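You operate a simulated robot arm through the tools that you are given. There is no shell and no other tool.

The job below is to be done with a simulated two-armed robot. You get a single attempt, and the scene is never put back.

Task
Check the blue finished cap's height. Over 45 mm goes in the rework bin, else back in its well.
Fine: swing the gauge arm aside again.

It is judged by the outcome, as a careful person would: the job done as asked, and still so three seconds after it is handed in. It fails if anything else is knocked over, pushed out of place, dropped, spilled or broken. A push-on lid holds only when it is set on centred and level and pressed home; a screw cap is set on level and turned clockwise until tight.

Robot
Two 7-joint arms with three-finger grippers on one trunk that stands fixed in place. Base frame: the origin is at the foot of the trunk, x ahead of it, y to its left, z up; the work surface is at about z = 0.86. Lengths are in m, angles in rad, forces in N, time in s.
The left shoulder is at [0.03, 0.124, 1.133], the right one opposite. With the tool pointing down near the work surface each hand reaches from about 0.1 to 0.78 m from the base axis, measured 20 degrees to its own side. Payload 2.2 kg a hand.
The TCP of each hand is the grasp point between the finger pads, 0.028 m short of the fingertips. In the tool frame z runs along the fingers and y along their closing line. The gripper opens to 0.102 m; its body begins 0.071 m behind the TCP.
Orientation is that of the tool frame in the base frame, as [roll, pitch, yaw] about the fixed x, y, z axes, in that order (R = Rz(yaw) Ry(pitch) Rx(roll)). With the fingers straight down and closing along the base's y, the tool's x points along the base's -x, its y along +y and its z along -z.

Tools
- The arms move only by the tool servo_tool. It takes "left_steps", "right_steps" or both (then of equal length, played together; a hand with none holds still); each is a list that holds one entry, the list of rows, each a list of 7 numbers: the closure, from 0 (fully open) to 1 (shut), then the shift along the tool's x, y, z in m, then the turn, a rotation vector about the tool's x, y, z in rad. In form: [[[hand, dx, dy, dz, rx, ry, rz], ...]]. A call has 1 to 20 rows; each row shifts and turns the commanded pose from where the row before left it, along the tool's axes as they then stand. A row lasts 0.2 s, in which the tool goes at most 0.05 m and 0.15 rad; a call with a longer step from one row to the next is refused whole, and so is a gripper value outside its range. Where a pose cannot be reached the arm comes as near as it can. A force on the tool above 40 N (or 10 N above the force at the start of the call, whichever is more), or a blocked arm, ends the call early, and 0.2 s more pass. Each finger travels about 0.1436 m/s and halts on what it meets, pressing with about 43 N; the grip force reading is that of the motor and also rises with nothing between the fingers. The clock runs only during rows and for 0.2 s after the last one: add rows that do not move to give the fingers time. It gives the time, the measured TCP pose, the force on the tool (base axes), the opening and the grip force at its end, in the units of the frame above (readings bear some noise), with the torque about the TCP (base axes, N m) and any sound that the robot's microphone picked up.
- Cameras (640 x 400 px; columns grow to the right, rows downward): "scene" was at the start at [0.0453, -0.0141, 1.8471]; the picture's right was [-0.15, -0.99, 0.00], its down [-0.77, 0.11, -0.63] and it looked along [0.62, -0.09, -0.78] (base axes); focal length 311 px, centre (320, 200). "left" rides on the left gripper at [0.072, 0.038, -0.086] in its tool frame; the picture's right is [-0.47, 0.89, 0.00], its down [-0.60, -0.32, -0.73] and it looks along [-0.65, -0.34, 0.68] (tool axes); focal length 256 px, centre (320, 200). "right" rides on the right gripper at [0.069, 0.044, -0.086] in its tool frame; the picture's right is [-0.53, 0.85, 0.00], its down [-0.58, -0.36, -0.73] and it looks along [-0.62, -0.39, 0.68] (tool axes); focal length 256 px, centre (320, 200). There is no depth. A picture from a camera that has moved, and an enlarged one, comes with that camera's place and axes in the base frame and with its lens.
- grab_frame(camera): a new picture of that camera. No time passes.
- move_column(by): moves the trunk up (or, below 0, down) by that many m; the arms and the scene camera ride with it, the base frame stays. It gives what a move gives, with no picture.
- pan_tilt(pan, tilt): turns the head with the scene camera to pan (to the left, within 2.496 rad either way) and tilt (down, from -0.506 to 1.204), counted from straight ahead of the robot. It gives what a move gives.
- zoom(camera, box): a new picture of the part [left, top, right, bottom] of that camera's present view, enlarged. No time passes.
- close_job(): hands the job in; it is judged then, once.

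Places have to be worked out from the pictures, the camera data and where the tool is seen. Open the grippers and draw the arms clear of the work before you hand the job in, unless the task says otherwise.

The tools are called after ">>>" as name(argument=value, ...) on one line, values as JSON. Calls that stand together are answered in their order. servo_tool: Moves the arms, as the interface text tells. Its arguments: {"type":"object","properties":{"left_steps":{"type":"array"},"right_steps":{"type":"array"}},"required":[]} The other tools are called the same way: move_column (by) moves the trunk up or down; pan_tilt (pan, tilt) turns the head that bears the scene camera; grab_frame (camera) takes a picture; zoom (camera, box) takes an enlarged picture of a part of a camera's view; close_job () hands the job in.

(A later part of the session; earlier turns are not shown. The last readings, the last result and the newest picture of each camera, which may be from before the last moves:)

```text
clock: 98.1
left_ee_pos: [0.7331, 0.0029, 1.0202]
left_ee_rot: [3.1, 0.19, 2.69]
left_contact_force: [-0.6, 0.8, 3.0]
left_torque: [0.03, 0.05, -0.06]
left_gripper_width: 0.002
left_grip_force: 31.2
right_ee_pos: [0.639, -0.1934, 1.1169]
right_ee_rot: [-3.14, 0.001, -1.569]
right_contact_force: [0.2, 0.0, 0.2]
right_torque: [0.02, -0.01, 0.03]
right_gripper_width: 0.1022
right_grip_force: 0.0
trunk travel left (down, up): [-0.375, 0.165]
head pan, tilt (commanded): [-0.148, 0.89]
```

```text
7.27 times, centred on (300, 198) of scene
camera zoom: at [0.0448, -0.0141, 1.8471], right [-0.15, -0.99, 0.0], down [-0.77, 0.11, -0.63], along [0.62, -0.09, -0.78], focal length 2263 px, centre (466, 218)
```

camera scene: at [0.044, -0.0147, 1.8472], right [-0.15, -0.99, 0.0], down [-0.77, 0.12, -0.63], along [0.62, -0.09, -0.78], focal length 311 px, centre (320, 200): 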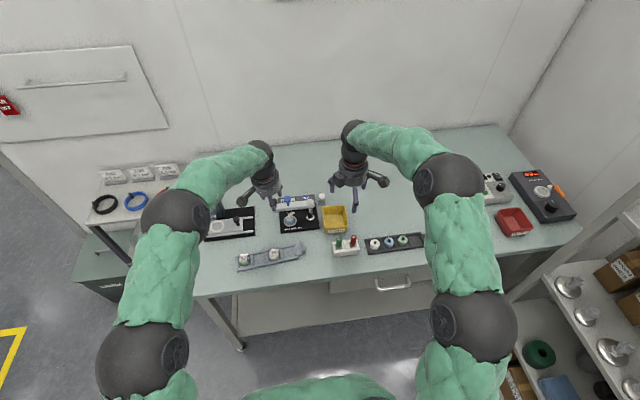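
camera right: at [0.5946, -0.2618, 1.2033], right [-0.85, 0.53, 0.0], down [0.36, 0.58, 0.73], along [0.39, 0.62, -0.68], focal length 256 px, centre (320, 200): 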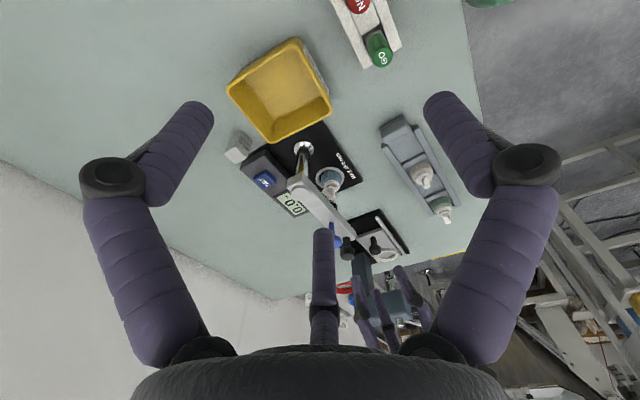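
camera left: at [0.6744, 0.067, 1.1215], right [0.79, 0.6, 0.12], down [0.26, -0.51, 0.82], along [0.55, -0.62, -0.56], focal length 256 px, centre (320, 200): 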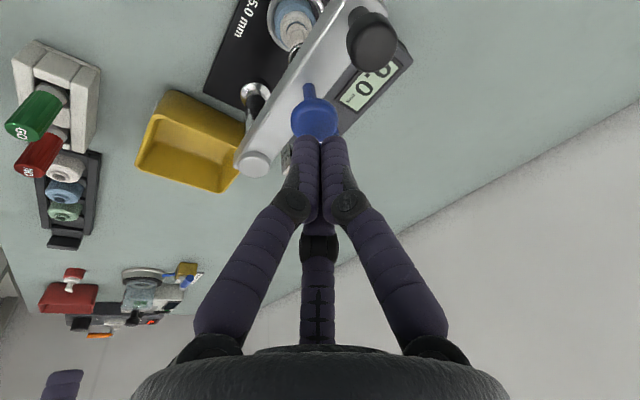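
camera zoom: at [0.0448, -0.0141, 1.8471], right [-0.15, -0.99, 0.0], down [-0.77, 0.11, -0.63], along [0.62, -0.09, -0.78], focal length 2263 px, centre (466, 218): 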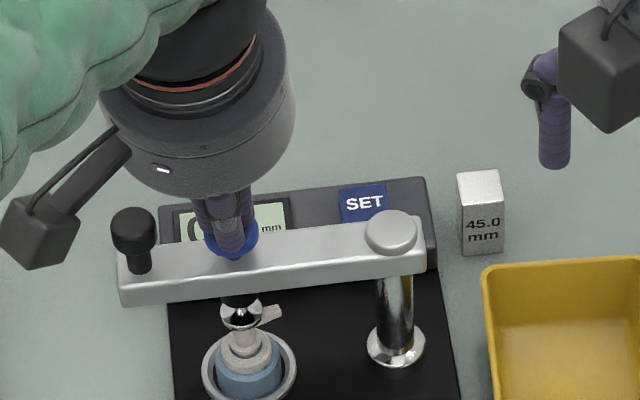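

Force rises slightly to 3 N and the display still shows 0.0. I press 2 mm more.

>>> servo_tool(left_steps=[[[1.0, 0.0002, 0, 0.001, 0, 0, 0], [1.0, 0.0002, 0, 0.001, 0, 0, 0], [1.0, 0, 0, 0, 0, 0, 0]]])

>>> zoom(camera="right", box=[270, 130, 370, 230])

>>> zoom(camera="scene", box=[280, 185, 320, 225])

```text
clock: 98.9
left_ee_pos: [0.7339, 0.0009, 1.0196]
left_ee_rot: [3.099, 0.191, 2.687]
left_contact_force: [-1.7, 0.0, 3.1]
left_torque: [-0.01, 0.09, 0.0]
left_gripper_width: 0.002
left_grip_force: 31.5
right_ee_pos: [0.6377, -0.1924, 1.1176]
right_ee_rot: [3.141, 0.001, -1.568]
right_contact_force: [0.0, 0.1, -1.0]
right_torque: [0.01, 0.01, 0.0]
right_gripper_width: 0.1021
right_grip_force: 0.0
trunk travel left (down, up): [-0.375, 0.165]
head pan, tilt (commanded): [-0.148, 0.89]
```

```text
4.00 times, centred on (320, 180) of right
camera zoom: at [0.5947, -0.2616, 1.2031], right [-0.85, 0.53, 0.0], down [0.36, 0.58, 0.73], along [0.39, 0.62, -0.68], focal length 1024 px, centre (320, 280)
```

zoom: 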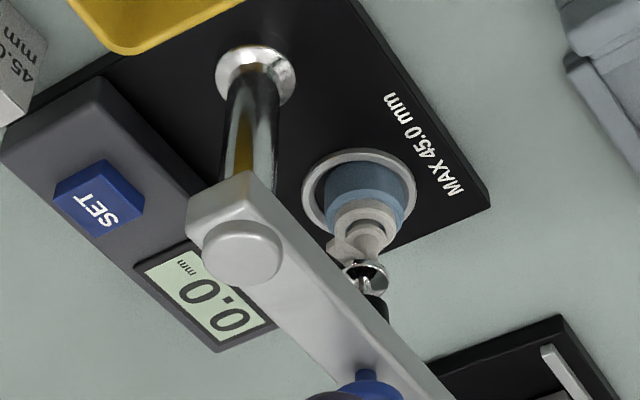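

```text
10.00 times, centred on (300, 205) of scene
camera zoom: at [0.0446, -0.0141, 1.8471], right [-0.15, -0.99, 0.0], down [-0.77, 0.11, -0.63], along [0.62, -0.09, -0.78], focal length 3111 px, centre (520, 150)
```

zoom: 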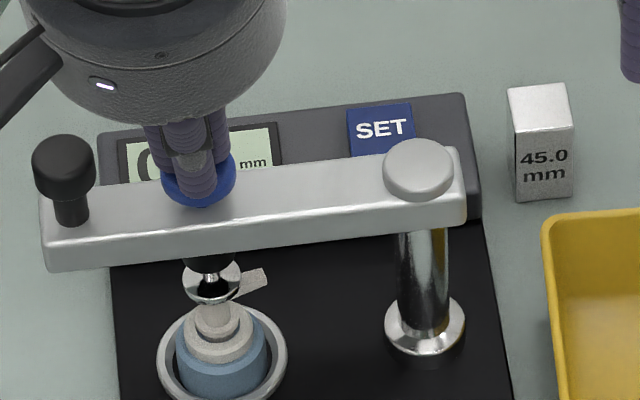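

The foot's disc now covers the cap head. I press 2 mm more and check the force again.

>>> servo_tool(left_steps=[[[1.0, 0.0002, 0, 0.001, 0, 0, 0], [1.0, 0.0002, 0, 0.001, 0, 0, 0], [1.0, 0, 0, 0, 0, 0, 0], [1.0, 0, 0, 0, 0, 0, 0]]])

>>> zoom(camera="right", box=[270, 130, 370, 230])

>>> zoom(camera="scene", box=[280, 185, 320, 225])

```text
clock: 99.9
left_ee_pos: [0.7342, 0.002, 1.0171]
left_ee_rot: [3.099, 0.19, 2.688]
left_contact_force: [-1.2, -1.6, 4.4]
left_torque: [-0.02, 0.03, -0.01]
left_gripper_width: 0.0021
left_grip_force: 31.7
right_ee_pos: [0.6391, -0.1935, 1.1166]
right_ee_rot: [3.141, -0.001, -1.567]
right_contact_force: [0.2, -0.2, -0.4]
right_torque: [-0.01, 0.01, -0.01]
right_gripper_width: 0.102
right_grip_force: 0.0
trunk travel left (down, up): [-0.375, 0.165]
head pan, tilt (commanded): [-0.148, 0.89]
```

```text
4.00 times, centred on (320, 180) of right
camera zoom: at [0.5948, -0.2618, 1.203], right [-0.85, 0.53, 0.0], down [0.36, 0.58, 0.73], along [0.39, 0.62, -0.68], focal length 1024 px, centre (320, 280)
```

zoom: 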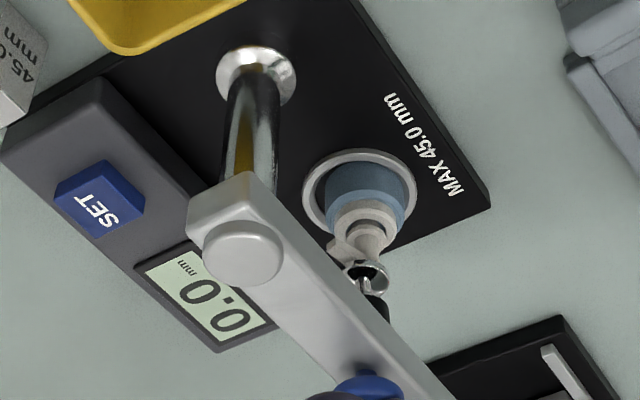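

```text
10.00 times, centred on (300, 205) of scene
camera zoom: at [0.0448, -0.0144, 1.8471], right [-0.15, -0.99, 0.0], down [-0.77, 0.11, -0.63], along [0.62, -0.09, -0.78], focal length 3111 px, centre (520, 150)
```

zoom: 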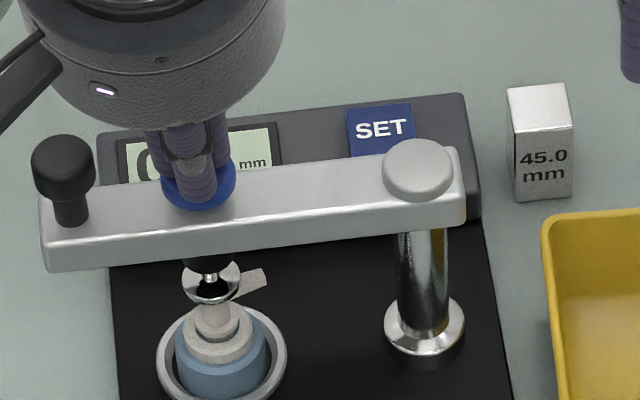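

Force is 4.4 N and the foot has stopped moving in the picture, so it may be touching. The display still shows 0.0. I press a further 3 mm, within safe force.

>>> servo_tool(left_steps=[[[1.0, 0.0003, 0, 0.0015, 0, 0, 0], [1.0, 0.0003, 0, 0.0015, 0, 0, 0], [1.0, 0, 0, 0, 0, 0, 0], [1.0, 0, 0, 0, 0, 0, 0], [1.0, 0, 0, 0, 0, 0, 0]]])

>>> zoom(camera="right", box=[270, 130, 370, 230])

>>> zoom(camera="scene", box=[280, 185, 320, 225])

```text
clock: 101.1
left_ee_pos: [0.7353, 0.0023, 1.0132]
left_ee_rot: [3.1, 0.19, 2.687]
left_contact_force: [-1.8, -0.3, 3.2]
left_torque: [-0.02, 0.08, 0.0]
left_gripper_width: 0.0018
left_grip_force: 31.6
right_ee_pos: [0.639, -0.1928, 1.1177]
right_ee_rot: [3.14, 0.001, -1.569]
right_contact_force: [0.0, -0.9, 0.4]
right_torque: [0.01, -0.01, 0.0]
right_gripper_width: 0.1019
right_grip_force: 0.1
trunk travel left (down, up): [-0.375, 0.165]
head pan, tilt (commanded): [-0.148, 0.89]
heard: click
```

```text
4.00 times, centred on (320, 180) of right
camera zoom: at [0.5947, -0.2617, 1.203], right [-0.85, 0.53, 0.0], down [0.36, 0.58, 0.73], along [0.39, 0.62, -0.68], focal length 1024 px, centre (320, 280)
```

zoom: 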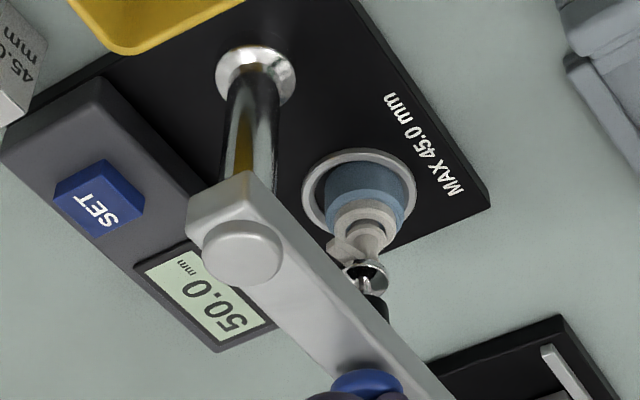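

```text
10.00 times, centred on (300, 205) of scene
camera zoom: at [0.0446, -0.0143, 1.8471], right [-0.15, -0.99, 0.0], down [-0.77, 0.11, -0.63], along [0.62, -0.09, -0.78], focal length 3111 px, centre (520, 150)
```

zoom: 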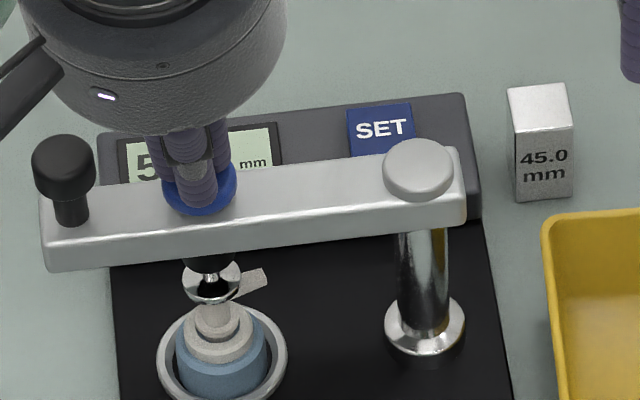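

A click, and the display now shows about 50.0 mm. I zoom in to read it precisely, and also look closely at the 45.0 mm master block so I can cross-check the cap against it.

>>> zoom(camera="right", box=[285, 185, 335, 225])

>>> zoom(camera="scene", box=[300, 185, 330, 215])

>>> zoom(camera="right", box=[210, 120, 270, 170])

>>> zoom(camera="scene", box=[280, 195, 310, 225])

```text
10.00 times, centred on (310, 205) of right
camera zoom: at [0.5947, -0.2617, 1.203], right [-0.85, 0.53, 0.0], down [0.36, 0.58, 0.73], along [0.39, 0.62, -0.68], focal length 2560 px, centre (420, 150)
```

zoom: 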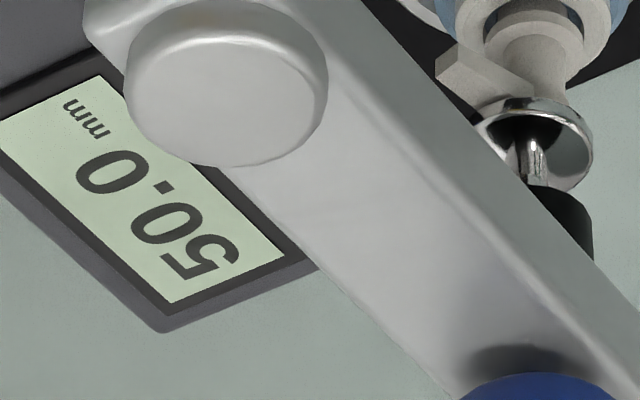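

```text
13.33 times, centred on (315, 200) of scene
camera zoom: at [0.0446, -0.0143, 1.8471], right [-0.15, -0.99, 0.0], down [-0.77, 0.11, -0.63], along [0.62, -0.09, -0.78], focal length 4148 px, centre (387, 200)
```

zoom: 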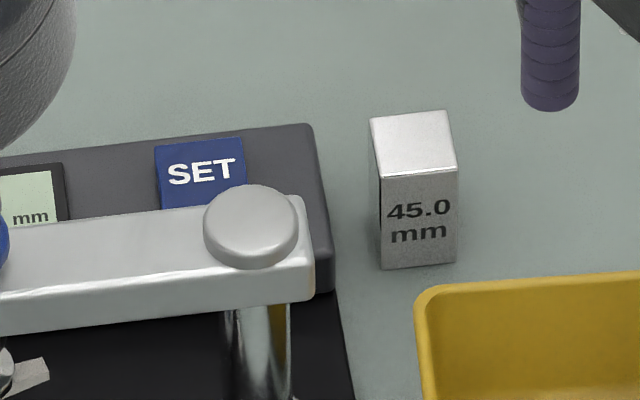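

```text
8.00 times, centred on (240, 145) of right
camera zoom: at [0.5947, -0.2617, 1.203], right [-0.85, 0.53, 0.0], down [0.36, 0.58, 0.73], along [0.39, 0.62, -0.68], focal length 2048 px, centre (960, 640)
```

zoom: 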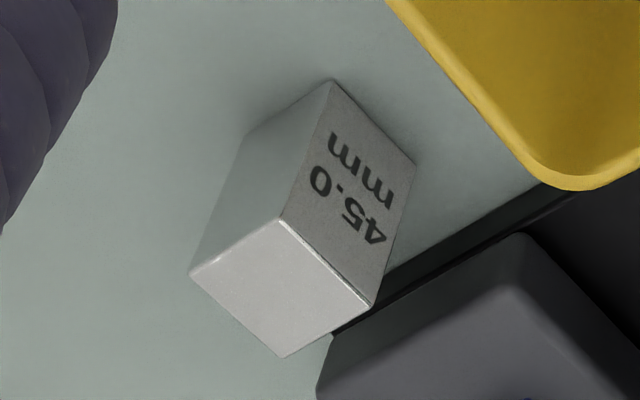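

```text
13.33 times, centred on (295, 210) of scene
camera zoom: at [0.0446, -0.0143, 1.8471], right [-0.15, -0.99, 0.0], down [-0.77, 0.11, -0.63], along [0.62, -0.09, -0.78], focal length 4148 px, centre (653, 67)
```

zoom: 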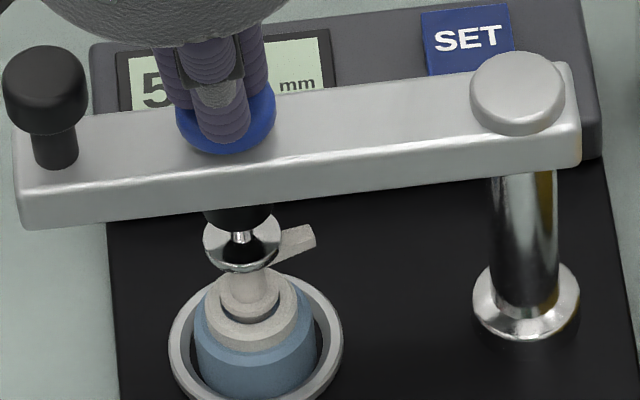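

The display reads 50.0 mm. My own geometric estimates of the cap also give about 50 mm, and the master block comes out at about 45 mm in the same pictures, so the reading is credible: the cap is over 45 mm and goes to rework. I lift the fist off the plunger.

>>> servo_tool(left_steps=[[[1.0, -0.0011, 0.0002, -0.006, 0, 0, 0], [1.0, -0.0015, 0.0003, -0.008, 0, 0, 0], [1.0, -0.0022, 0.0005, -0.012, 0, 0, 0], [1.0, -0.0028, 0.0006, -0.015, 0, 0, 0], [1.0, -0.0037, 0.0008, -0.02, 0, 0, 0], [1.0, 0, 0, 0, 0, 0, 0]]])

>>> zoom(camera="scene", box=[270, 180, 330, 225])

>>> zoom(camera="right", box=[270, 130, 390, 260])

```text
clock: 102.5
left_ee_pos: [0.7329, 0.0022, 1.0767]
left_ee_rot: [3.099, 0.187, 2.687]
left_contact_force: [-0.4, 0.0, -0.3]
left_torque: [-0.01, 0.0, 0.01]
left_gripper_width: 0.0022
left_grip_force: 32.0
right_ee_pos: [0.6399, -0.1927, 1.1166]
right_ee_rot: [-3.14, -0.001, -1.569]
right_contact_force: [0.2, 0.5, -0.3]
right_torque: [0.01, 0.0, 0.01]
right_gripper_width: 0.102
right_grip_force: 0.0
trunk travel left (down, up): [-0.375, 0.165]
head pan, tilt (commanded): [-0.148, 0.89]
```

```text
8.89 times, centred on (300, 202) of scene
camera zoom: at [0.0458, -0.0142, 1.8471], right [-0.15, -0.99, 0.0], down [-0.77, 0.11, -0.63], along [0.62, -0.09, -0.78], focal length 2766 px, centre (498, 178)
```

zoom: 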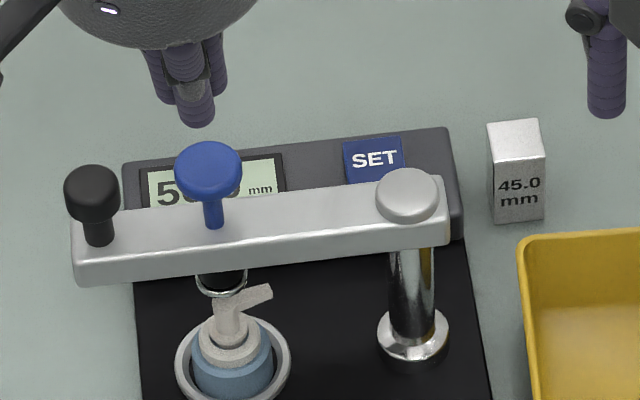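

```text
3.08 times, centred on (330, 195) of right
camera zoom: at [0.5954, -0.2617, 1.2026], right [-0.85, 0.53, 0.0], down [0.36, 0.58, 0.73], along [0.39, 0.62, -0.68], focal length 788 px, centre (289, 215)
```

zoom: 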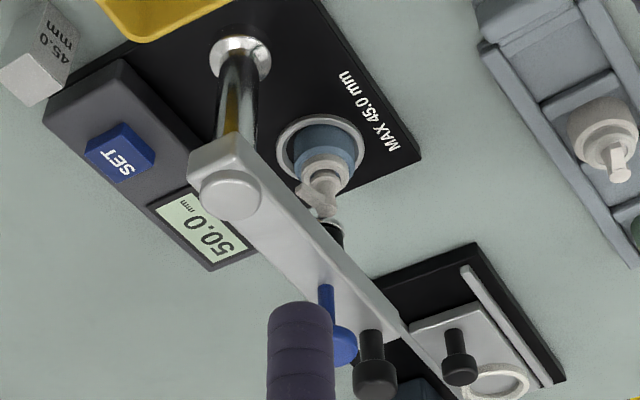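

The plunger sprang back and the reading holds at 50.0. For a further cross-check of the height I zoom on the cap head from both cameras.

>>> zoom(camera="scene", box=[285, 200, 310, 225])

>>> zoom(camera="right", box=[315, 160, 355, 205])

```text
16.00 times, centred on (298, 212) of scene
camera zoom: at [0.0458, -0.0142, 1.8471], right [-0.15, -0.99, 0.0], down [-0.77, 0.11, -0.63], along [0.62, -0.09, -0.78], focal length 4978 px, centre (680, 0)
```

zoom: 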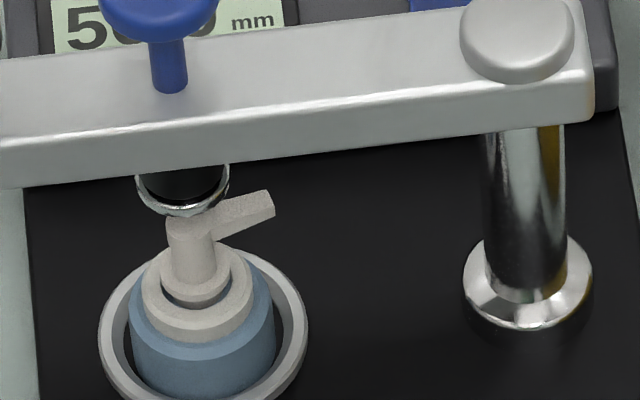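

```text
8.89 times, centred on (335, 182) of right
camera zoom: at [0.5954, -0.2617, 1.2026], right [-0.85, 0.53, 0.0], down [0.36, 0.58, 0.73], along [0.39, 0.62, -0.68], focal length 2276 px, centre (187, 356)
```

zoom: 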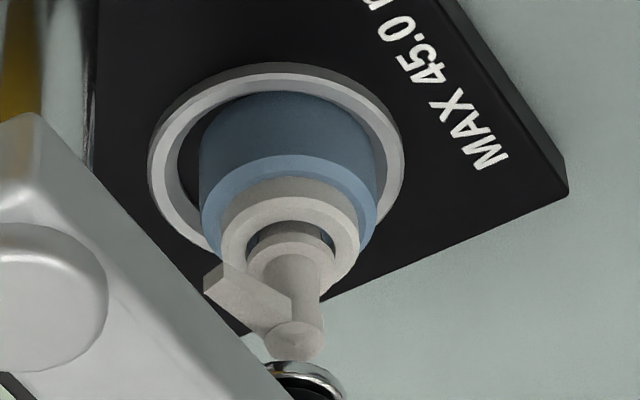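

Triangulating from the two cameras also gives about 50 mm from plate to head top, so the reading stands. Next I swing the gauge arm aside again: I open the left hand and move it above the black handle at about (0.744, 0.043).

>>> servo_tool(left_steps=[[[0.7, 0, 0, 0, 0, 0, 0], [0.55, 0.0048, 0.0134, 0.0064, 0, 0, 0], [0.55, 0.0048, 0.0134, 0.0064, 0, 0, 0], [0.55, 0.0048, 0.0134, 0.0064, 0, 0, 0], [0.55, 0, 0, 0, 0, 0, 0]]])

>>> zoom(camera="left", box=[240, 30, 400, 190])

>>> zoom(camera="scene", box=[260, 165, 330, 225])

```text
clock: 103.7
left_ee_pos: [0.7423, 0.044, 1.0566]
left_ee_rot: [3.1, 0.188, 2.689]
left_contact_force: [-0.1, 0.3, -0.1]
left_torque: [0.0, 0.02, -0.03]
left_gripper_width: 0.0461
left_grip_force: 0.1
right_ee_pos: [0.6391, -0.193, 1.1163]
right_ee_rot: [3.141, 0.0, -1.569]
right_contact_force: [0.1, 0.1, 0.2]
right_torque: [-0.06, 0.01, -0.02]
right_gripper_width: 0.1023
right_grip_force: 0.0
trunk travel left (down, up): [-0.375, 0.165]
head pan, tilt (commanded): [-0.148, 0.89]
```

```text
2.50 times, centred on (320, 110) of left
camera zoom: at [0.6782, 0.112, 1.1289], right [0.79, 0.6, 0.12], down [0.26, -0.51, 0.82], along [0.55, -0.62, -0.56], focal length 640 px, centre (320, 425)
```

zoom: 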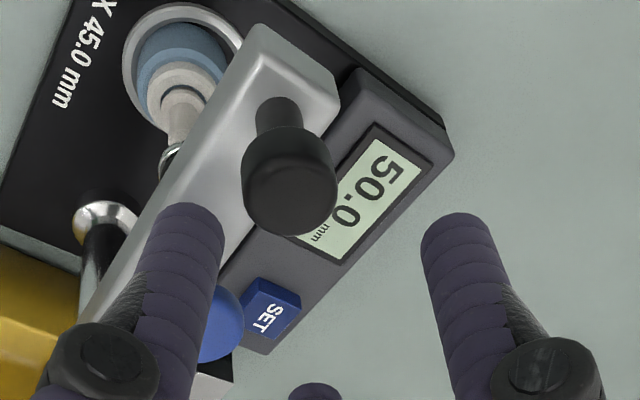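

```text
6.67 times, centred on (295, 195) of scene
camera zoom: at [0.045, -0.0147, 1.8471], right [-0.15, -0.99, 0.0], down [-0.77, 0.12, -0.63], along [0.62, -0.09, -0.78], focal length 2074 px, centre (487, 233)
```

zoom: 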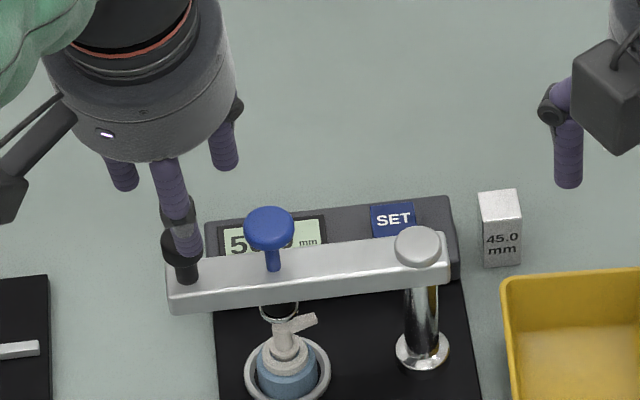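

The handle reads at (0.742, 0.041), and the display still shows 50.0. I lower the hand around the handle with a small correction.

>>> servo_tool(left_steps=[[[0.56, 0.0028, -0.0013, 0.0117, 0, 0, 0], [0.56, 0.0028, -0.0013, 0.0117, 0, 0, 0], [0.56, 0.0028, -0.0013, 0.0117, 0, 0, 0], [0.56, 0.0028, -0.0013, 0.0117, 0, 0, 0], [0.56, 0, 0, 0, 0, 0, 0]]])

>>> zoom(camera="left", box=[230, 50, 410, 190])

>>> zoom(camera="scene", box=[260, 165, 330, 225])

```text
clock: 104.9
left_ee_pos: [0.7392, 0.0412, 1.0073]
left_ee_rot: [3.099, 0.189, 2.687]
left_contact_force: [0.2, -0.3, -0.3]
left_torque: [-0.03, 0.0, 0.0]
left_gripper_width: 0.0451
left_grip_force: 0.1
right_ee_pos: [0.6373, -0.1923, 1.1168]
right_ee_rot: [-3.141, -0.001, -1.571]
right_contact_force: [0.1, 0.1, 0.1]
right_torque: [0.01, 0.01, 0.02]
right_gripper_width: 0.1018
right_grip_force: 0.1
trunk travel left (down, up): [-0.375, 0.165]
head pan, tilt (commanded): [-0.148, 0.89]
```

```text
2.86 times, centred on (320, 120) of left
camera zoom: at [0.6756, 0.1105, 1.0794], right [0.79, 0.6, 0.12], down [0.26, -0.51, 0.82], along [0.55, -0.62, -0.56], focal length 731 px, centre (320, 429)
```

zoom: 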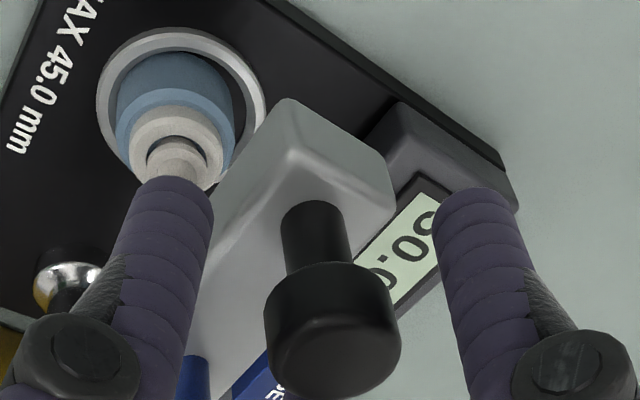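

```text
6.67 times, centred on (295, 195) of scene
camera zoom: at [0.0452, -0.0141, 1.8471], right [-0.15, -0.99, 0.0], down [-0.77, 0.11, -0.63], along [0.62, -0.09, -0.78], focal length 2074 px, centre (487, 233)
```

zoom: 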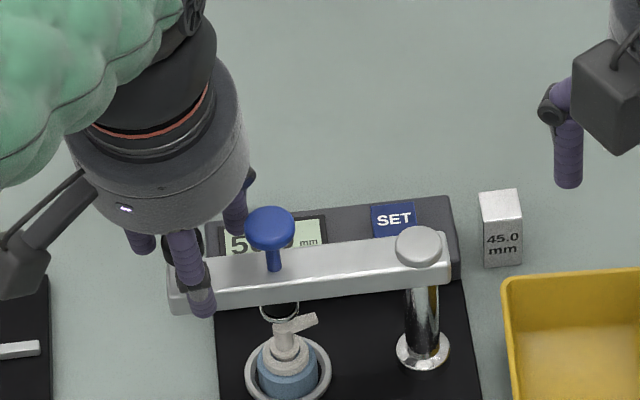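

The handle is centred between the fingers. I close the cage and at the same time move the right hand away to make room for the swing back.

>>> servo_tool(left_steps=[[[0.62, 0, 0, 0, 0, 0, 0], [0.68, 0, 0, 0, 0, 0, 0], [0.72, 0, 0, 0, 0, 0, 0], [0.75, 0, 0, 0, 0, 0, 0], [0.75, 0, 0, 0, 0, 0, 0]]], right_steps=[[[0, 0.035, 0.015, -0.0125, 0, 0, 0], [0, 0.035, 0.015, -0.0125, 0, 0, 0], [0, 0.035, 0.015, -0.0125, 0, 0, 0], [0, 0.035, 0.015, -0.0125, 0, 0, 0], [0, 0, 0, 0, 0, 0, 0]]])

>>> zoom(camera="left", box=[230, 50, 410, 190])

>>> grab_frame(camera="scene")

```text
clock: 106.1
left_ee_pos: [0.7396, 0.0434, 1.0067]
left_ee_rot: [3.099, 0.188, 2.688]
left_contact_force: [0.0, 0.9, -0.1]
left_torque: [0.0, 0.02, -0.03]
left_gripper_width: 0.026
left_grip_force: 0.5
right_ee_pos: [0.5798, -0.3332, 1.167]
right_ee_rot: [3.138, -0.001, -1.569]
right_contact_force: [0.5, -0.5, -0.2]
right_torque: [0.01, 0.02, -0.01]
right_gripper_width: 0.102
right_grip_force: 0.0
trunk travel left (down, up): [-0.375, 0.165]
head pan, tilt (commanded): [-0.148, 0.89]
```

```text
2.86 times, centred on (320, 120) of left
camera zoom: at [0.6763, 0.1108, 1.0794], right [0.79, 0.6, 0.12], down [0.26, -0.51, 0.82], along [0.55, -0.62, -0.56], focal length 731 px, centre (320, 429)
```

zoom: 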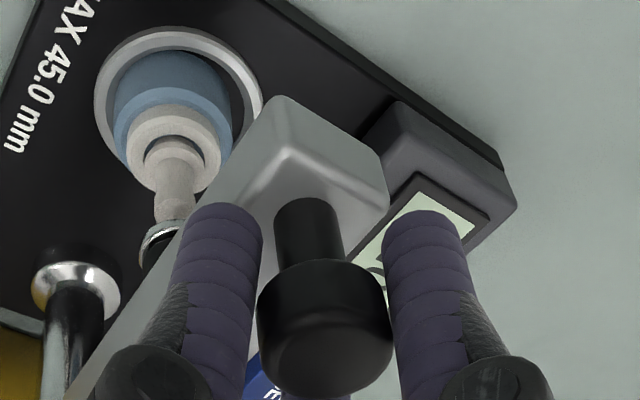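

```text
taken
camera scene: at [0.0461, -0.0134, 1.8471], right [-0.15, -0.99, 0.0], down [-0.77, 0.11, -0.63], along [0.62, -0.09, -0.78], focal length 311 px, centre (320, 200)
```

scene: 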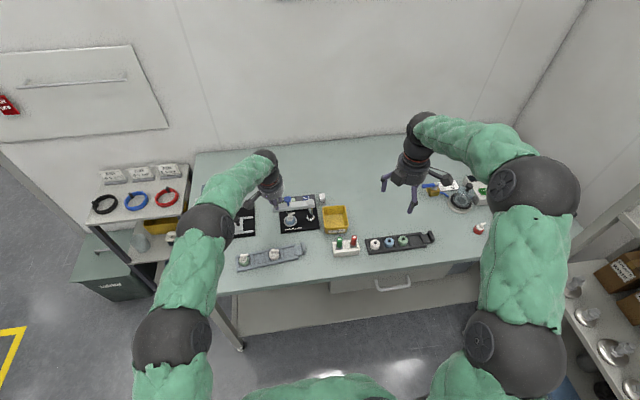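

The handle is caged and the right hand is clear. I start the swing back along the corrected arc, the first 30°.

>>> servo_tool(left_steps=[[[0.75, 0.0091, -0.0053, -0.002, 0, 0, 0], [0.75, 0.0086, -0.0061, -0.0019, 0, 0, 0], [0.75, 0.0081, -0.0069, -0.0018, 0, 0, 0], [0.75, 0.0075, -0.0076, -0.0017, 0, 0, 0], [0.75, 0.0068, -0.0082, -0.0016, 0, 0, 0], [0.75, 0.006, -0.0088, -0.0015, 0, 0, 0], [0.75, 0, 0, 0, 0, 0, 0]]])

>>> zoom(camera="left", box=[230, 50, 410, 190])

>>> zoom(camera="scene", box=[250, 170, 350, 240])

```text
clock: 107.7
left_ee_pos: [0.6781, 0.0241, 1.0051]
left_ee_rot: [3.101, 0.189, 2.688]
left_contact_force: [-2.2, 5.0, -1.2]
left_torque: [0.0, 0.05, -0.02]
left_gripper_width: 0.0264
left_grip_force: 1.0
right_ee_pos: [0.5789, -0.3326, 1.1672]
right_ee_rot: [-3.142, 0.0, -1.57]
right_contact_force: [0.5, -0.1, 0.6]
right_torque: [-0.01, 0.01, 0.0]
right_gripper_width: 0.1022
right_grip_force: 0.1
trunk travel left (down, up): [-0.375, 0.165]
head pan, tilt (commanded): [-0.148, 0.89]
```

```text
2.86 times, centred on (320, 120) of left
camera zoom: at [0.614, 0.0924, 1.0788], right [0.79, 0.6, 0.12], down [0.26, -0.51, 0.82], along [0.55, -0.62, -0.56], focal length 731 px, centre (320, 429)
```

zoom: 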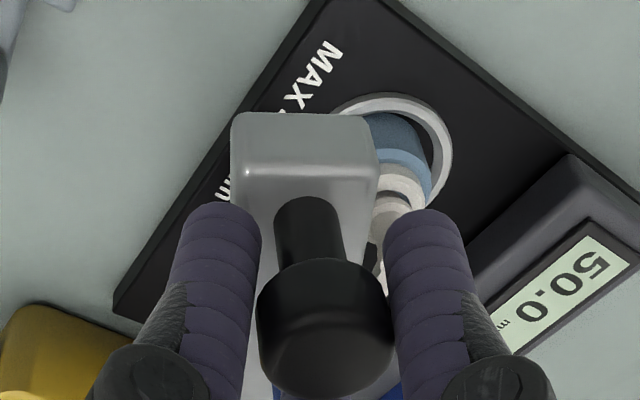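

```text
5.71 times, centred on (300, 205) of scene
camera zoom: at [0.0449, -0.0135, 1.8471], right [-0.15, -0.99, 0.0], down [-0.77, 0.11, -0.63], along [0.62, -0.09, -0.78], focal length 1778 px, centre (434, 171)
```

zoom: 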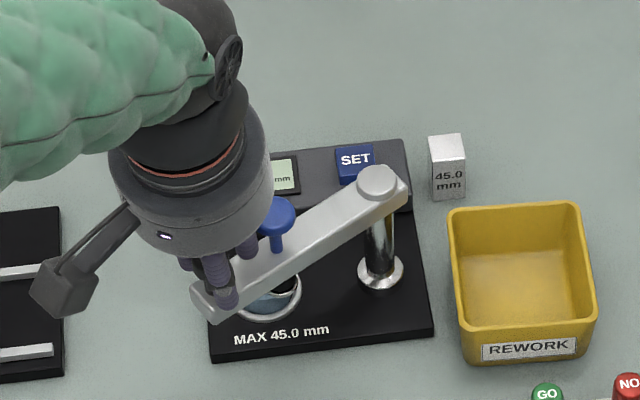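

A 5 N outward pull shows the hand is about 2 mm inside the true arc. I correct outward and continue another 30°.

>>> servo_tool(left_steps=[[[0.75, 0.0017, 0.001, -0.0003, 0, 0, 0], [0.75, 0.0054, -0.0094, -0.0014, 0, 0, 0], [0.75, 0.0045, -0.0099, -0.0013, 0, 0, 0], [0.75, 0.0037, -0.0103, -0.0011, 0, 0, 0], [0.75, 0.0028, -0.0106, -0.001, 0, 0, 0], [0.75, 0.0018, -0.0108, -0.0008, 0, 0, 0], [0.75, 0.0009, -0.0109, -0.0006, 0, 0, 0], [0.75, 0, 0, 0, 0, 0, 0]]])

>>> zoom(camera="left", box=[230, 50, 410, 190])

>>> zoom(camera="scene", box=[250, 170, 350, 240])

```text
clock: 109.5
left_ee_pos: [0.6317, -0.0224, 1.0072]
left_ee_rot: [3.099, 0.189, 2.687]
left_contact_force: [-0.1, 1.2, -0.6]
left_torque: [0.02, 0.01, -0.03]
left_gripper_width: 0.0265
left_grip_force: 0.3
right_ee_pos: [0.5791, -0.3314, 1.1671]
right_ee_rot: [3.141, 0.001, -1.569]
right_contact_force: [0.2, 0.0, 0.6]
right_torque: [0.02, -0.01, 0.01]
right_gripper_width: 0.1021
right_grip_force: 0.1
trunk travel left (down, up): [-0.375, 0.165]
head pan, tilt (commanded): [-0.148, 0.89]
```

```text
2.86 times, centred on (320, 120) of left
camera zoom: at [0.5685, 0.0461, 1.0795], right [0.79, 0.6, 0.12], down [0.26, -0.51, 0.82], along [0.55, -0.62, -0.56], focal length 731 px, centre (320, 429)
```

zoom: 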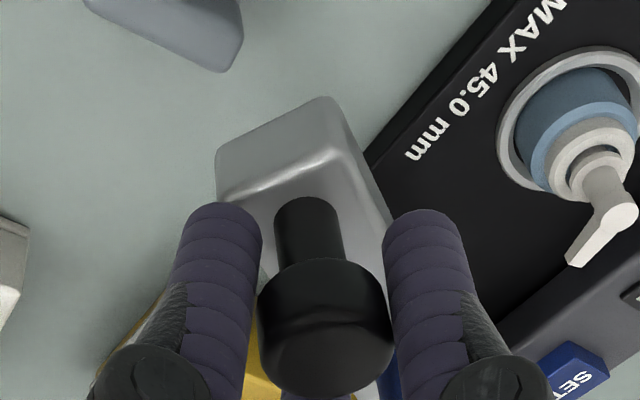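

```text
5.71 times, centred on (300, 205) of scene
camera zoom: at [0.0453, -0.0139, 1.8471], right [-0.15, -0.99, 0.0], down [-0.77, 0.11, -0.63], along [0.62, -0.09, -0.78], focal length 1778 px, centre (434, 171)
```

zoom: 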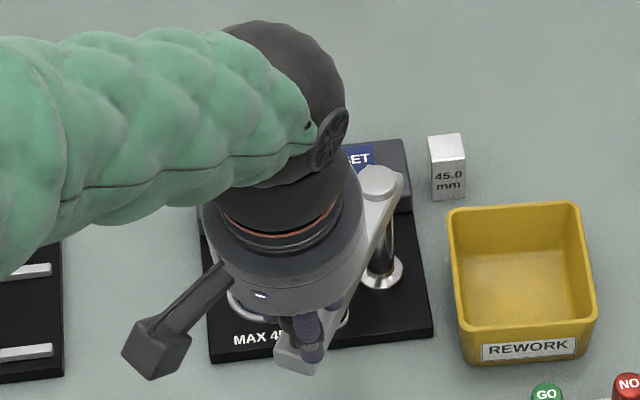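

The swing is smooth. I continue the last 30° back to the aside position.

>>> servo_tool(left_steps=[[[0.75, 0, -0.011, -0.0005, 0, 0, 0], [0.75, -0.001, -0.0109, -0.0003, 0, 0, 0], [0.75, -0.0019, -0.0108, -0.0001, 0, 0, 0], [0.75, -0.0028, -0.0106, 0.0001, 0, 0, 0], [0.75, -0.0037, -0.0102, 0.0003, 0, 0, 0], [0.75, -0.0015, -0.0032, 0.0001, 0, 0, 0], [0.75, 0, 0, 0, 0, 0, 0]]])

>>> zoom(camera="left", box=[230, 50, 410, 190])

>>> zoom(camera="scene", box=[250, 170, 350, 240])

```text
clock: 111.1
left_ee_pos: [0.6155, -0.0769, 1.0076]
left_ee_rot: [3.099, 0.188, 2.689]
left_contact_force: [-1.6, -0.4, -0.9]
left_torque: [0.02, -0.02, -0.05]
left_gripper_width: 0.0264
left_grip_force: 1.3
right_ee_pos: [0.5792, -0.3324, 1.167]
right_ee_rot: [3.141, 0.002, -1.569]
right_contact_force: [0.2, 0.0, 0.6]
right_torque: [-0.04, 0.03, 0.03]
right_gripper_width: 0.102
right_grip_force: 0.2
trunk travel left (down, up): [-0.375, 0.165]
head pan, tilt (commanded): [-0.148, 0.89]
```

```text
2.86 times, centred on (320, 120) of left
camera zoom: at [0.553, -0.0093, 1.0792], right [0.79, 0.6, 0.12], down [0.26, -0.51, 0.82], along [0.55, -0.62, -0.56], focal length 731 px, centre (320, 429)
```

zoom: 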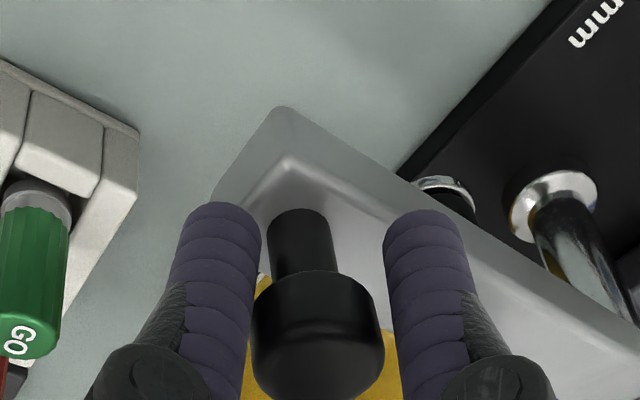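

```text
5.71 times, centred on (300, 205) of scene
camera zoom: at [0.0451, -0.0144, 1.8471], right [-0.15, -0.99, 0.0], down [-0.77, 0.11, -0.63], along [0.62, -0.09, -0.78], focal length 1778 px, centre (434, 171)
```

zoom: 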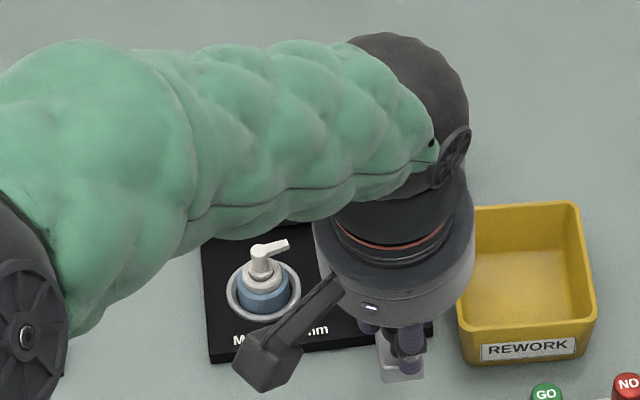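

The arm is back in its aside position, matching the first view. I open the fingers and withdraw along the finger direction.

>>> servo_tool(left_steps=[[[0.65, 0, 0, 0, 0, 0, 0], [0.55, 0, 0, 0, 0, 0, 0], [0.55, 0, 0, -0.01, 0, 0, 0], [0.55, 0, 0, -0.02, 0, 0, 0], [0.55, 0, 0, -0.025, 0, 0, 0], [0.55, 0, 0, -0.025, 0, 0, 0], [0.55, 0, 0, 0, 0, 0, 0]]])

>>> grab_frame(camera="left")

>>> zoom(camera="scene", box=[250, 170, 350, 240])

```text
clock: 112.7
left_ee_pos: [0.6013, -0.0711, 1.0853]
left_ee_rot: [3.1, 0.189, 2.687]
left_contact_force: [0.3, -0.6, 0.8]
left_torque: [0.03, 0.0, -0.02]
left_gripper_width: 0.0459
left_grip_force: 0.1
right_ee_pos: [0.5808, -0.3326, 1.1661]
right_ee_rot: [-3.141, 0.0, -1.569]
right_contact_force: [0.3, 0.6, 0.1]
right_torque: [-0.01, 0.03, 0.05]
right_gripper_width: 0.1015
right_grip_force: 0.0
trunk travel left (down, up): [-0.375, 0.165]
head pan, tilt (commanded): [-0.148, 0.89]
```

```text
taken
camera left: at [0.5376, -0.0037, 1.158], right [0.79, 0.6, 0.12], down [0.26, -0.51, 0.82], along [0.55, -0.62, -0.56], focal length 256 px, centre (320, 200)
```

left: 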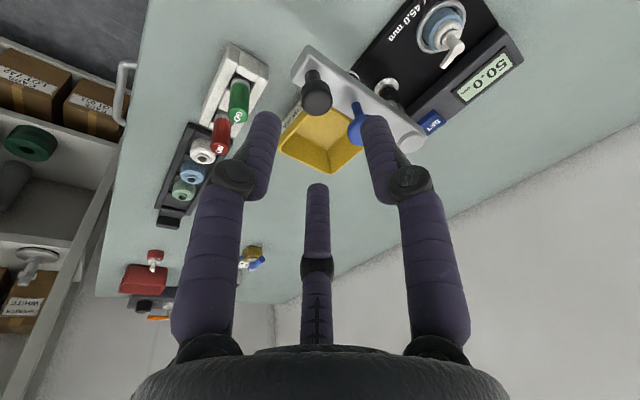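

```text
5.71 times, centred on (300, 205) of scene
camera zoom: at [0.046, -0.0146, 1.847], right [-0.15, -0.99, 0.0], down [-0.77, 0.11, -0.63], along [0.62, -0.09, -0.78], focal length 1778 px, centre (434, 171)
```

zoom: 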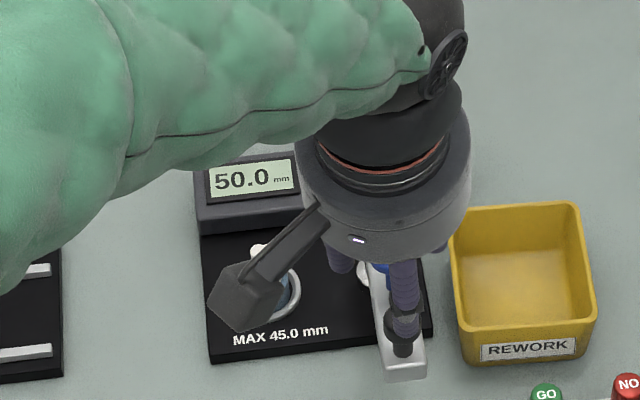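

The display is plain to read at 50.0 mm, and the arm is aside. The right hand is best placed to move the cap into the rework bin, so I withdraw the left hand up and to the left while turning the right hand so that its fingers will straddle the spout.

>>> servo_tool(left_steps=[[[0.4, 0.0228, 0.0278, -0.0162, 0, 0, 0], [0.3, 0.0228, 0.0278, -0.0162, 0, 0, 0], [0.2, 0.0228, 0.0278, -0.0162, 0, 0, 0], [0, 0.0228, 0.0278, -0.0162, 0, 0, 0], [0, 0.0228, 0.0278, -0.0162, 0, 0, 0], [0, 0.0228, 0.0278, -0.0162, 0, 0, 0], [0, 0.0228, 0.0278, -0.0162, 0, 0, 0], [0, 0.0228, 0.0278, -0.0162, 0, 0, 0], [0, 0.0228, 0.0278, -0.0162, 0, 0, 0], [0, 0, 0, 0, 0, 0, 0]]], right_steps=[[[0, 0, 0, 0, 0, 0, 0.1417], [0, 0, 0, 0, 0, 0, 0.1417], [0.2, 0, 0, 0, 0, 0, 0.1417], [0.3, 0, 0, 0, 0, 0, 0.1417], [0.4, 0, 0, 0, 0, 0, 0.1417], [0.5, 0, 0, 0, 0, 0, 0.1417], [0.56, 0, 0, 0, 0, 0, 0.1417], [0.56, 0, 0, 0, 0, 0, 0.1417], [0.56, 0, 0, 0, 0, 0, 0.1417], [0.56, 0, 0, 0, 0, 0, 0]]])

>>> grab_frame(camera="scene")

>>> zoom(camera="scene", box=[265, 180, 345, 240])

```text
clock: 114.9
left_ee_pos: [0.5, 0.2457, 1.2006]
left_ee_rot: [3.099, 0.189, 2.689]
left_contact_force: [1.0, -0.3, -1.2]
left_torque: [-0.02, 0.0, 0.01]
left_gripper_width: 0.102
left_grip_force: 0.2
right_ee_pos: [0.5783, -0.3327, 1.1652]
right_ee_rot: [3.139, -0.002, -2.846]
right_contact_force: [1.2, 0.3, -0.1]
right_torque: [0.0, -0.03, 0.0]
right_gripper_width: 0.045
right_grip_force: 0.0
trunk travel left (down, up): [-0.375, 0.165]
head pan, tilt (commanded): [-0.148, 0.89]
```

```text
taken
camera scene: at [0.046, -0.0151, 1.847], right [-0.15, -0.99, 0.0], down [-0.77, 0.12, -0.63], along [0.62, -0.09, -0.78], focal length 311 px, centre (320, 200)
```

scene: 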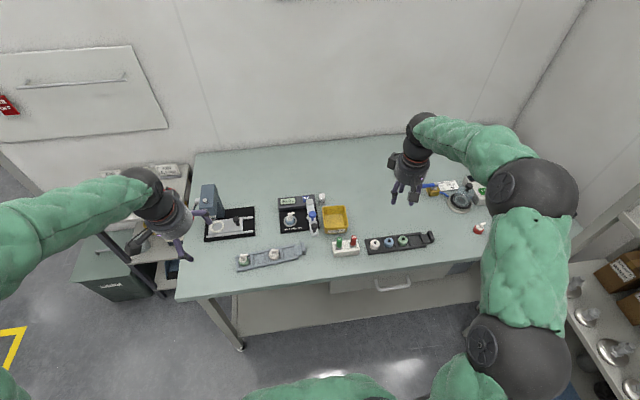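

```text
6.67 times, centred on (305, 210) of scene
camera zoom: at [0.046, -0.0151, 1.847], right [-0.15, -0.99, 0.0], down [-0.77, 0.12, -0.63], along [0.62, -0.09, -0.78], focal length 2074 px, centre (420, 133)
```

zoom: 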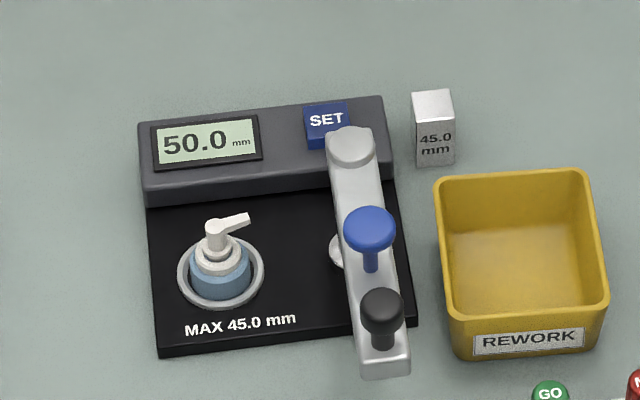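

The cap, gauge and bin are all as they should be. I lower the trunk by 0.16, with both hands well clear, so that the right arm can reach the ring without much tilt.

>>> move_column(by=-0.16)

>>> grab_frame(camera="scene")

>>> grab_frame(camera="right")

```text
clock: 116.7
left_ee_pos: [0.4992, 0.246, 1.042]
left_ee_rot: [3.099, 0.189, 2.69]
left_contact_force: [0.5, -1.0, 0.8]
left_torque: [0.03, 0.01, 0.02]
left_gripper_width: 0.102
left_grip_force: 0.0
right_ee_pos: [0.5779, -0.3314, 1.0076]
right_ee_rot: [-3.141, 0.0, -2.845]
right_contact_force: [0.6, 0.2, 0.0]
right_torque: [0.03, -0.02, -0.03]
right_gripper_width: 0.0449
right_grip_force: 0.1
trunk travel left (down, up): [-0.215, 0.325]
head pan, tilt (commanded): [-0.148, 0.89]
```

```text
taken
camera scene: at [0.045, -0.0142, 1.6873], right [-0.15, -0.99, 0.0], down [-0.77, 0.11, -0.63], along [0.62, -0.09, -0.78], focal length 311 px, centre (320, 200)
```

scene: 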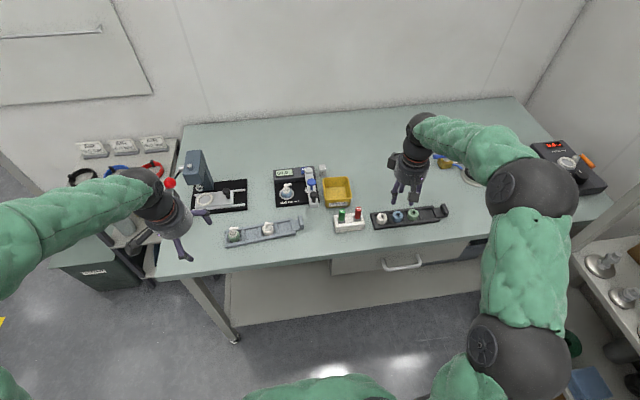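

```text
taken
camera right: at [0.499, -0.3097, 1.0927], right [0.26, 0.96, 0.0], down [0.66, -0.18, 0.73], along [0.71, -0.19, -0.68], focal length 256 px, centre (320, 200)
```

right: 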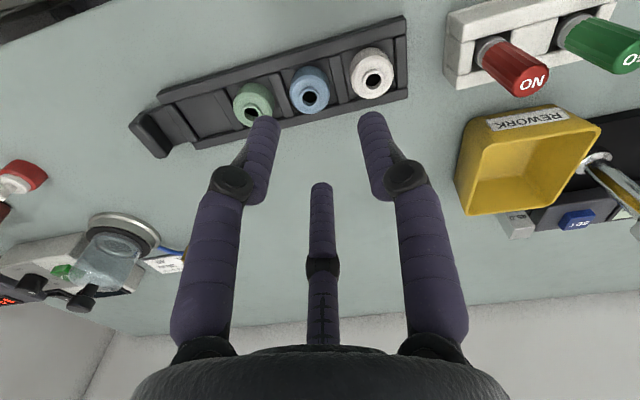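

Everything is clear. I tilt the right hand forward slightly (0.12 rad) and bring it over the gauge arm at a safe height to the near side of the ring.

>>> servo_tool(right_steps=[[[0.56, 0, 0, 0, 0.009, -0.1196, 0], [0.56, -0.0122, 0.031, -0.0171, 0, 0, 0], [0.56, -0.0122, 0.031, -0.0171, 0, 0, 0], [0.56, -0.0122, 0.031, -0.0171, 0, 0, 0], [0.56, -0.0122, 0.031, -0.0171, 0, 0, 0], [0.56, -0.0187, 0.0342, 0.0053, 0, 0, 0], [0.56, -0.0187, 0.0342, 0.0053, 0, 0, 0], [0.56, -0.0187, 0.0342, 0.0053, 0, 0, 0], [0.56, -0.0187, 0.0342, 0.0053, 0, 0, 0], [0.56, -0.0187, 0.0342, 0.0053, 0, 0, 0], [0.56, -0.0187, 0.0342, 0.0053, 0, 0, 0], [0.56, 0, 0, 0, 0, 0, 0]]])

>>> grab_frame(camera="right")

>>> zoom(camera="scene", box=[220, 130, 380, 250])

```text
clock: 119.3
left_ee_pos: [0.4986, 0.2461, 1.0424]
left_ee_rot: [3.098, 0.188, 2.688]
left_contact_force: [0.0, 0.6, 0.5]
left_torque: [0.0, -0.01, 0.04]
left_gripper_width: 0.1019
left_grip_force: 0.0
right_ee_pos: [0.6294, 0.0275, 1.0592]
right_ee_rot: [-3.132, 0.12, -2.844]
right_contact_force: [-0.6, 0.0, -0.5]
right_torque: [-0.01, 0.0, 0.0]
right_gripper_width: 0.045
right_grip_force: 0.1
trunk travel left (down, up): [-0.215, 0.325]
head pan, tilt (commanded): [-0.148, 0.89]
```

```text
taken
camera right: at [0.5412, 0.0483, 1.1369], right [0.26, 0.96, 0.06], down [0.57, -0.2, 0.8], along [0.78, -0.18, -0.6], focal length 256 px, centre (320, 200)
```

right: 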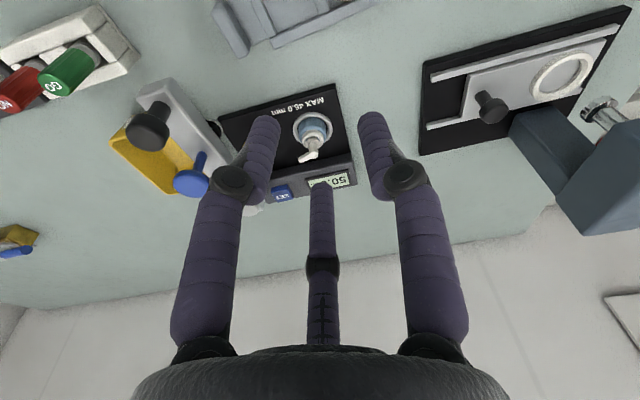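

```text
3.33 times, centred on (300, 190) of scene
camera zoom: at [0.0447, -0.015, 1.6871], right [-0.15, -0.99, 0.0], down [-0.77, 0.12, -0.63], along [0.62, -0.09, -0.78], focal length 1037 px, centre (387, 233)
```

zoom: 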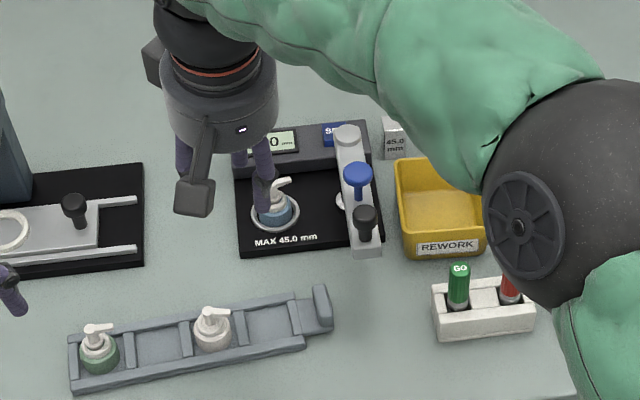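

The right hand is near the ring and the path is clear. I bring it down closer, to about (0.70, 0.005, 0.99), and check the alignment with the cap.

>>> servo_tool(right_steps=[[[0.56, -0.013, -0.0104, 0.019, 0, 0, 0], [0.56, -0.013, -0.0104, 0.019, 0, 0, 0], [0.56, -0.013, -0.0104, 0.019, 0, 0, 0], [0.56, -0.013, -0.0104, 0.019, 0, 0, 0], [0.56, 0, 0, 0, 0, 0, 0]]])

>>> zoom(camera="right", box=[220, 60, 420, 210])

>>> zoom(camera="scene", box=[250, 140, 350, 220])

```text
clock: 120.5
left_ee_pos: [0.4981, 0.2463, 1.0429]
left_ee_rot: [3.101, 0.192, 2.688]
left_contact_force: [-0.5, 0.4, 0.3]
left_torque: [0.01, -0.02, 0.01]
left_gripper_width: 0.1021
left_grip_force: 0.1
right_ee_pos: [0.6994, 0.0068, 0.9897]
right_ee_rot: [-3.134, 0.121, -2.843]
right_contact_force: [0.1, 0.7, 0.0]
right_torque: [0.04, 0.01, -0.01]
right_gripper_width: 0.0446
right_grip_force: 0.0
trunk travel left (down, up): [-0.215, 0.325]
head pan, tilt (commanded): [-0.148, 0.89]
```

```text
2.67 times, centred on (320, 135) of right
camera zoom: at [0.611, 0.027, 1.0669], right [0.26, 0.96, 0.06], down [0.57, -0.2, 0.8], along [0.78, -0.18, -0.6], focal length 683 px, centre (320, 373)
```

zoom: 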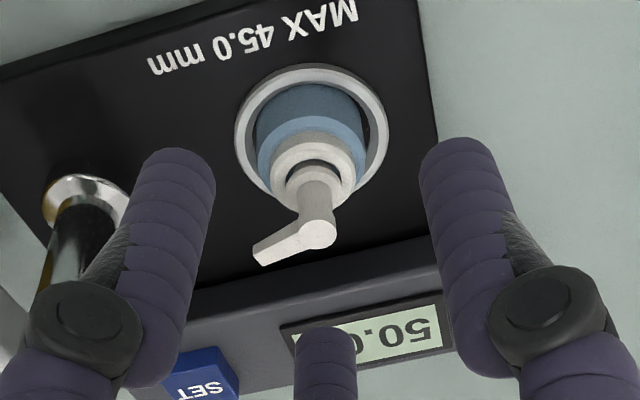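

```text
5.00 times, centred on (300, 180) of scene
camera zoom: at [0.0446, -0.0141, 1.6871], right [-0.15, -0.99, 0.0], down [-0.77, 0.11, -0.63], along [0.62, -0.09, -0.78], focal length 1556 px, centre (420, 300)
```

zoom: 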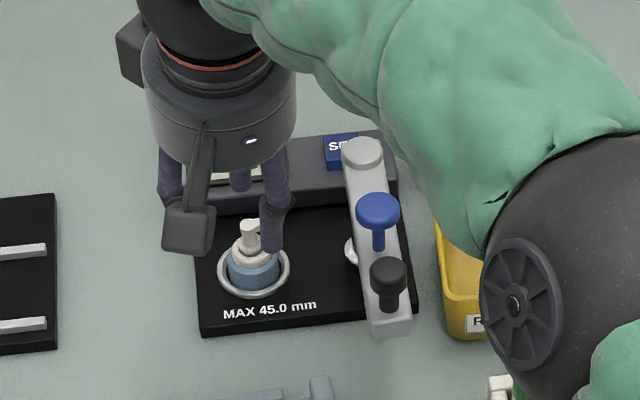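

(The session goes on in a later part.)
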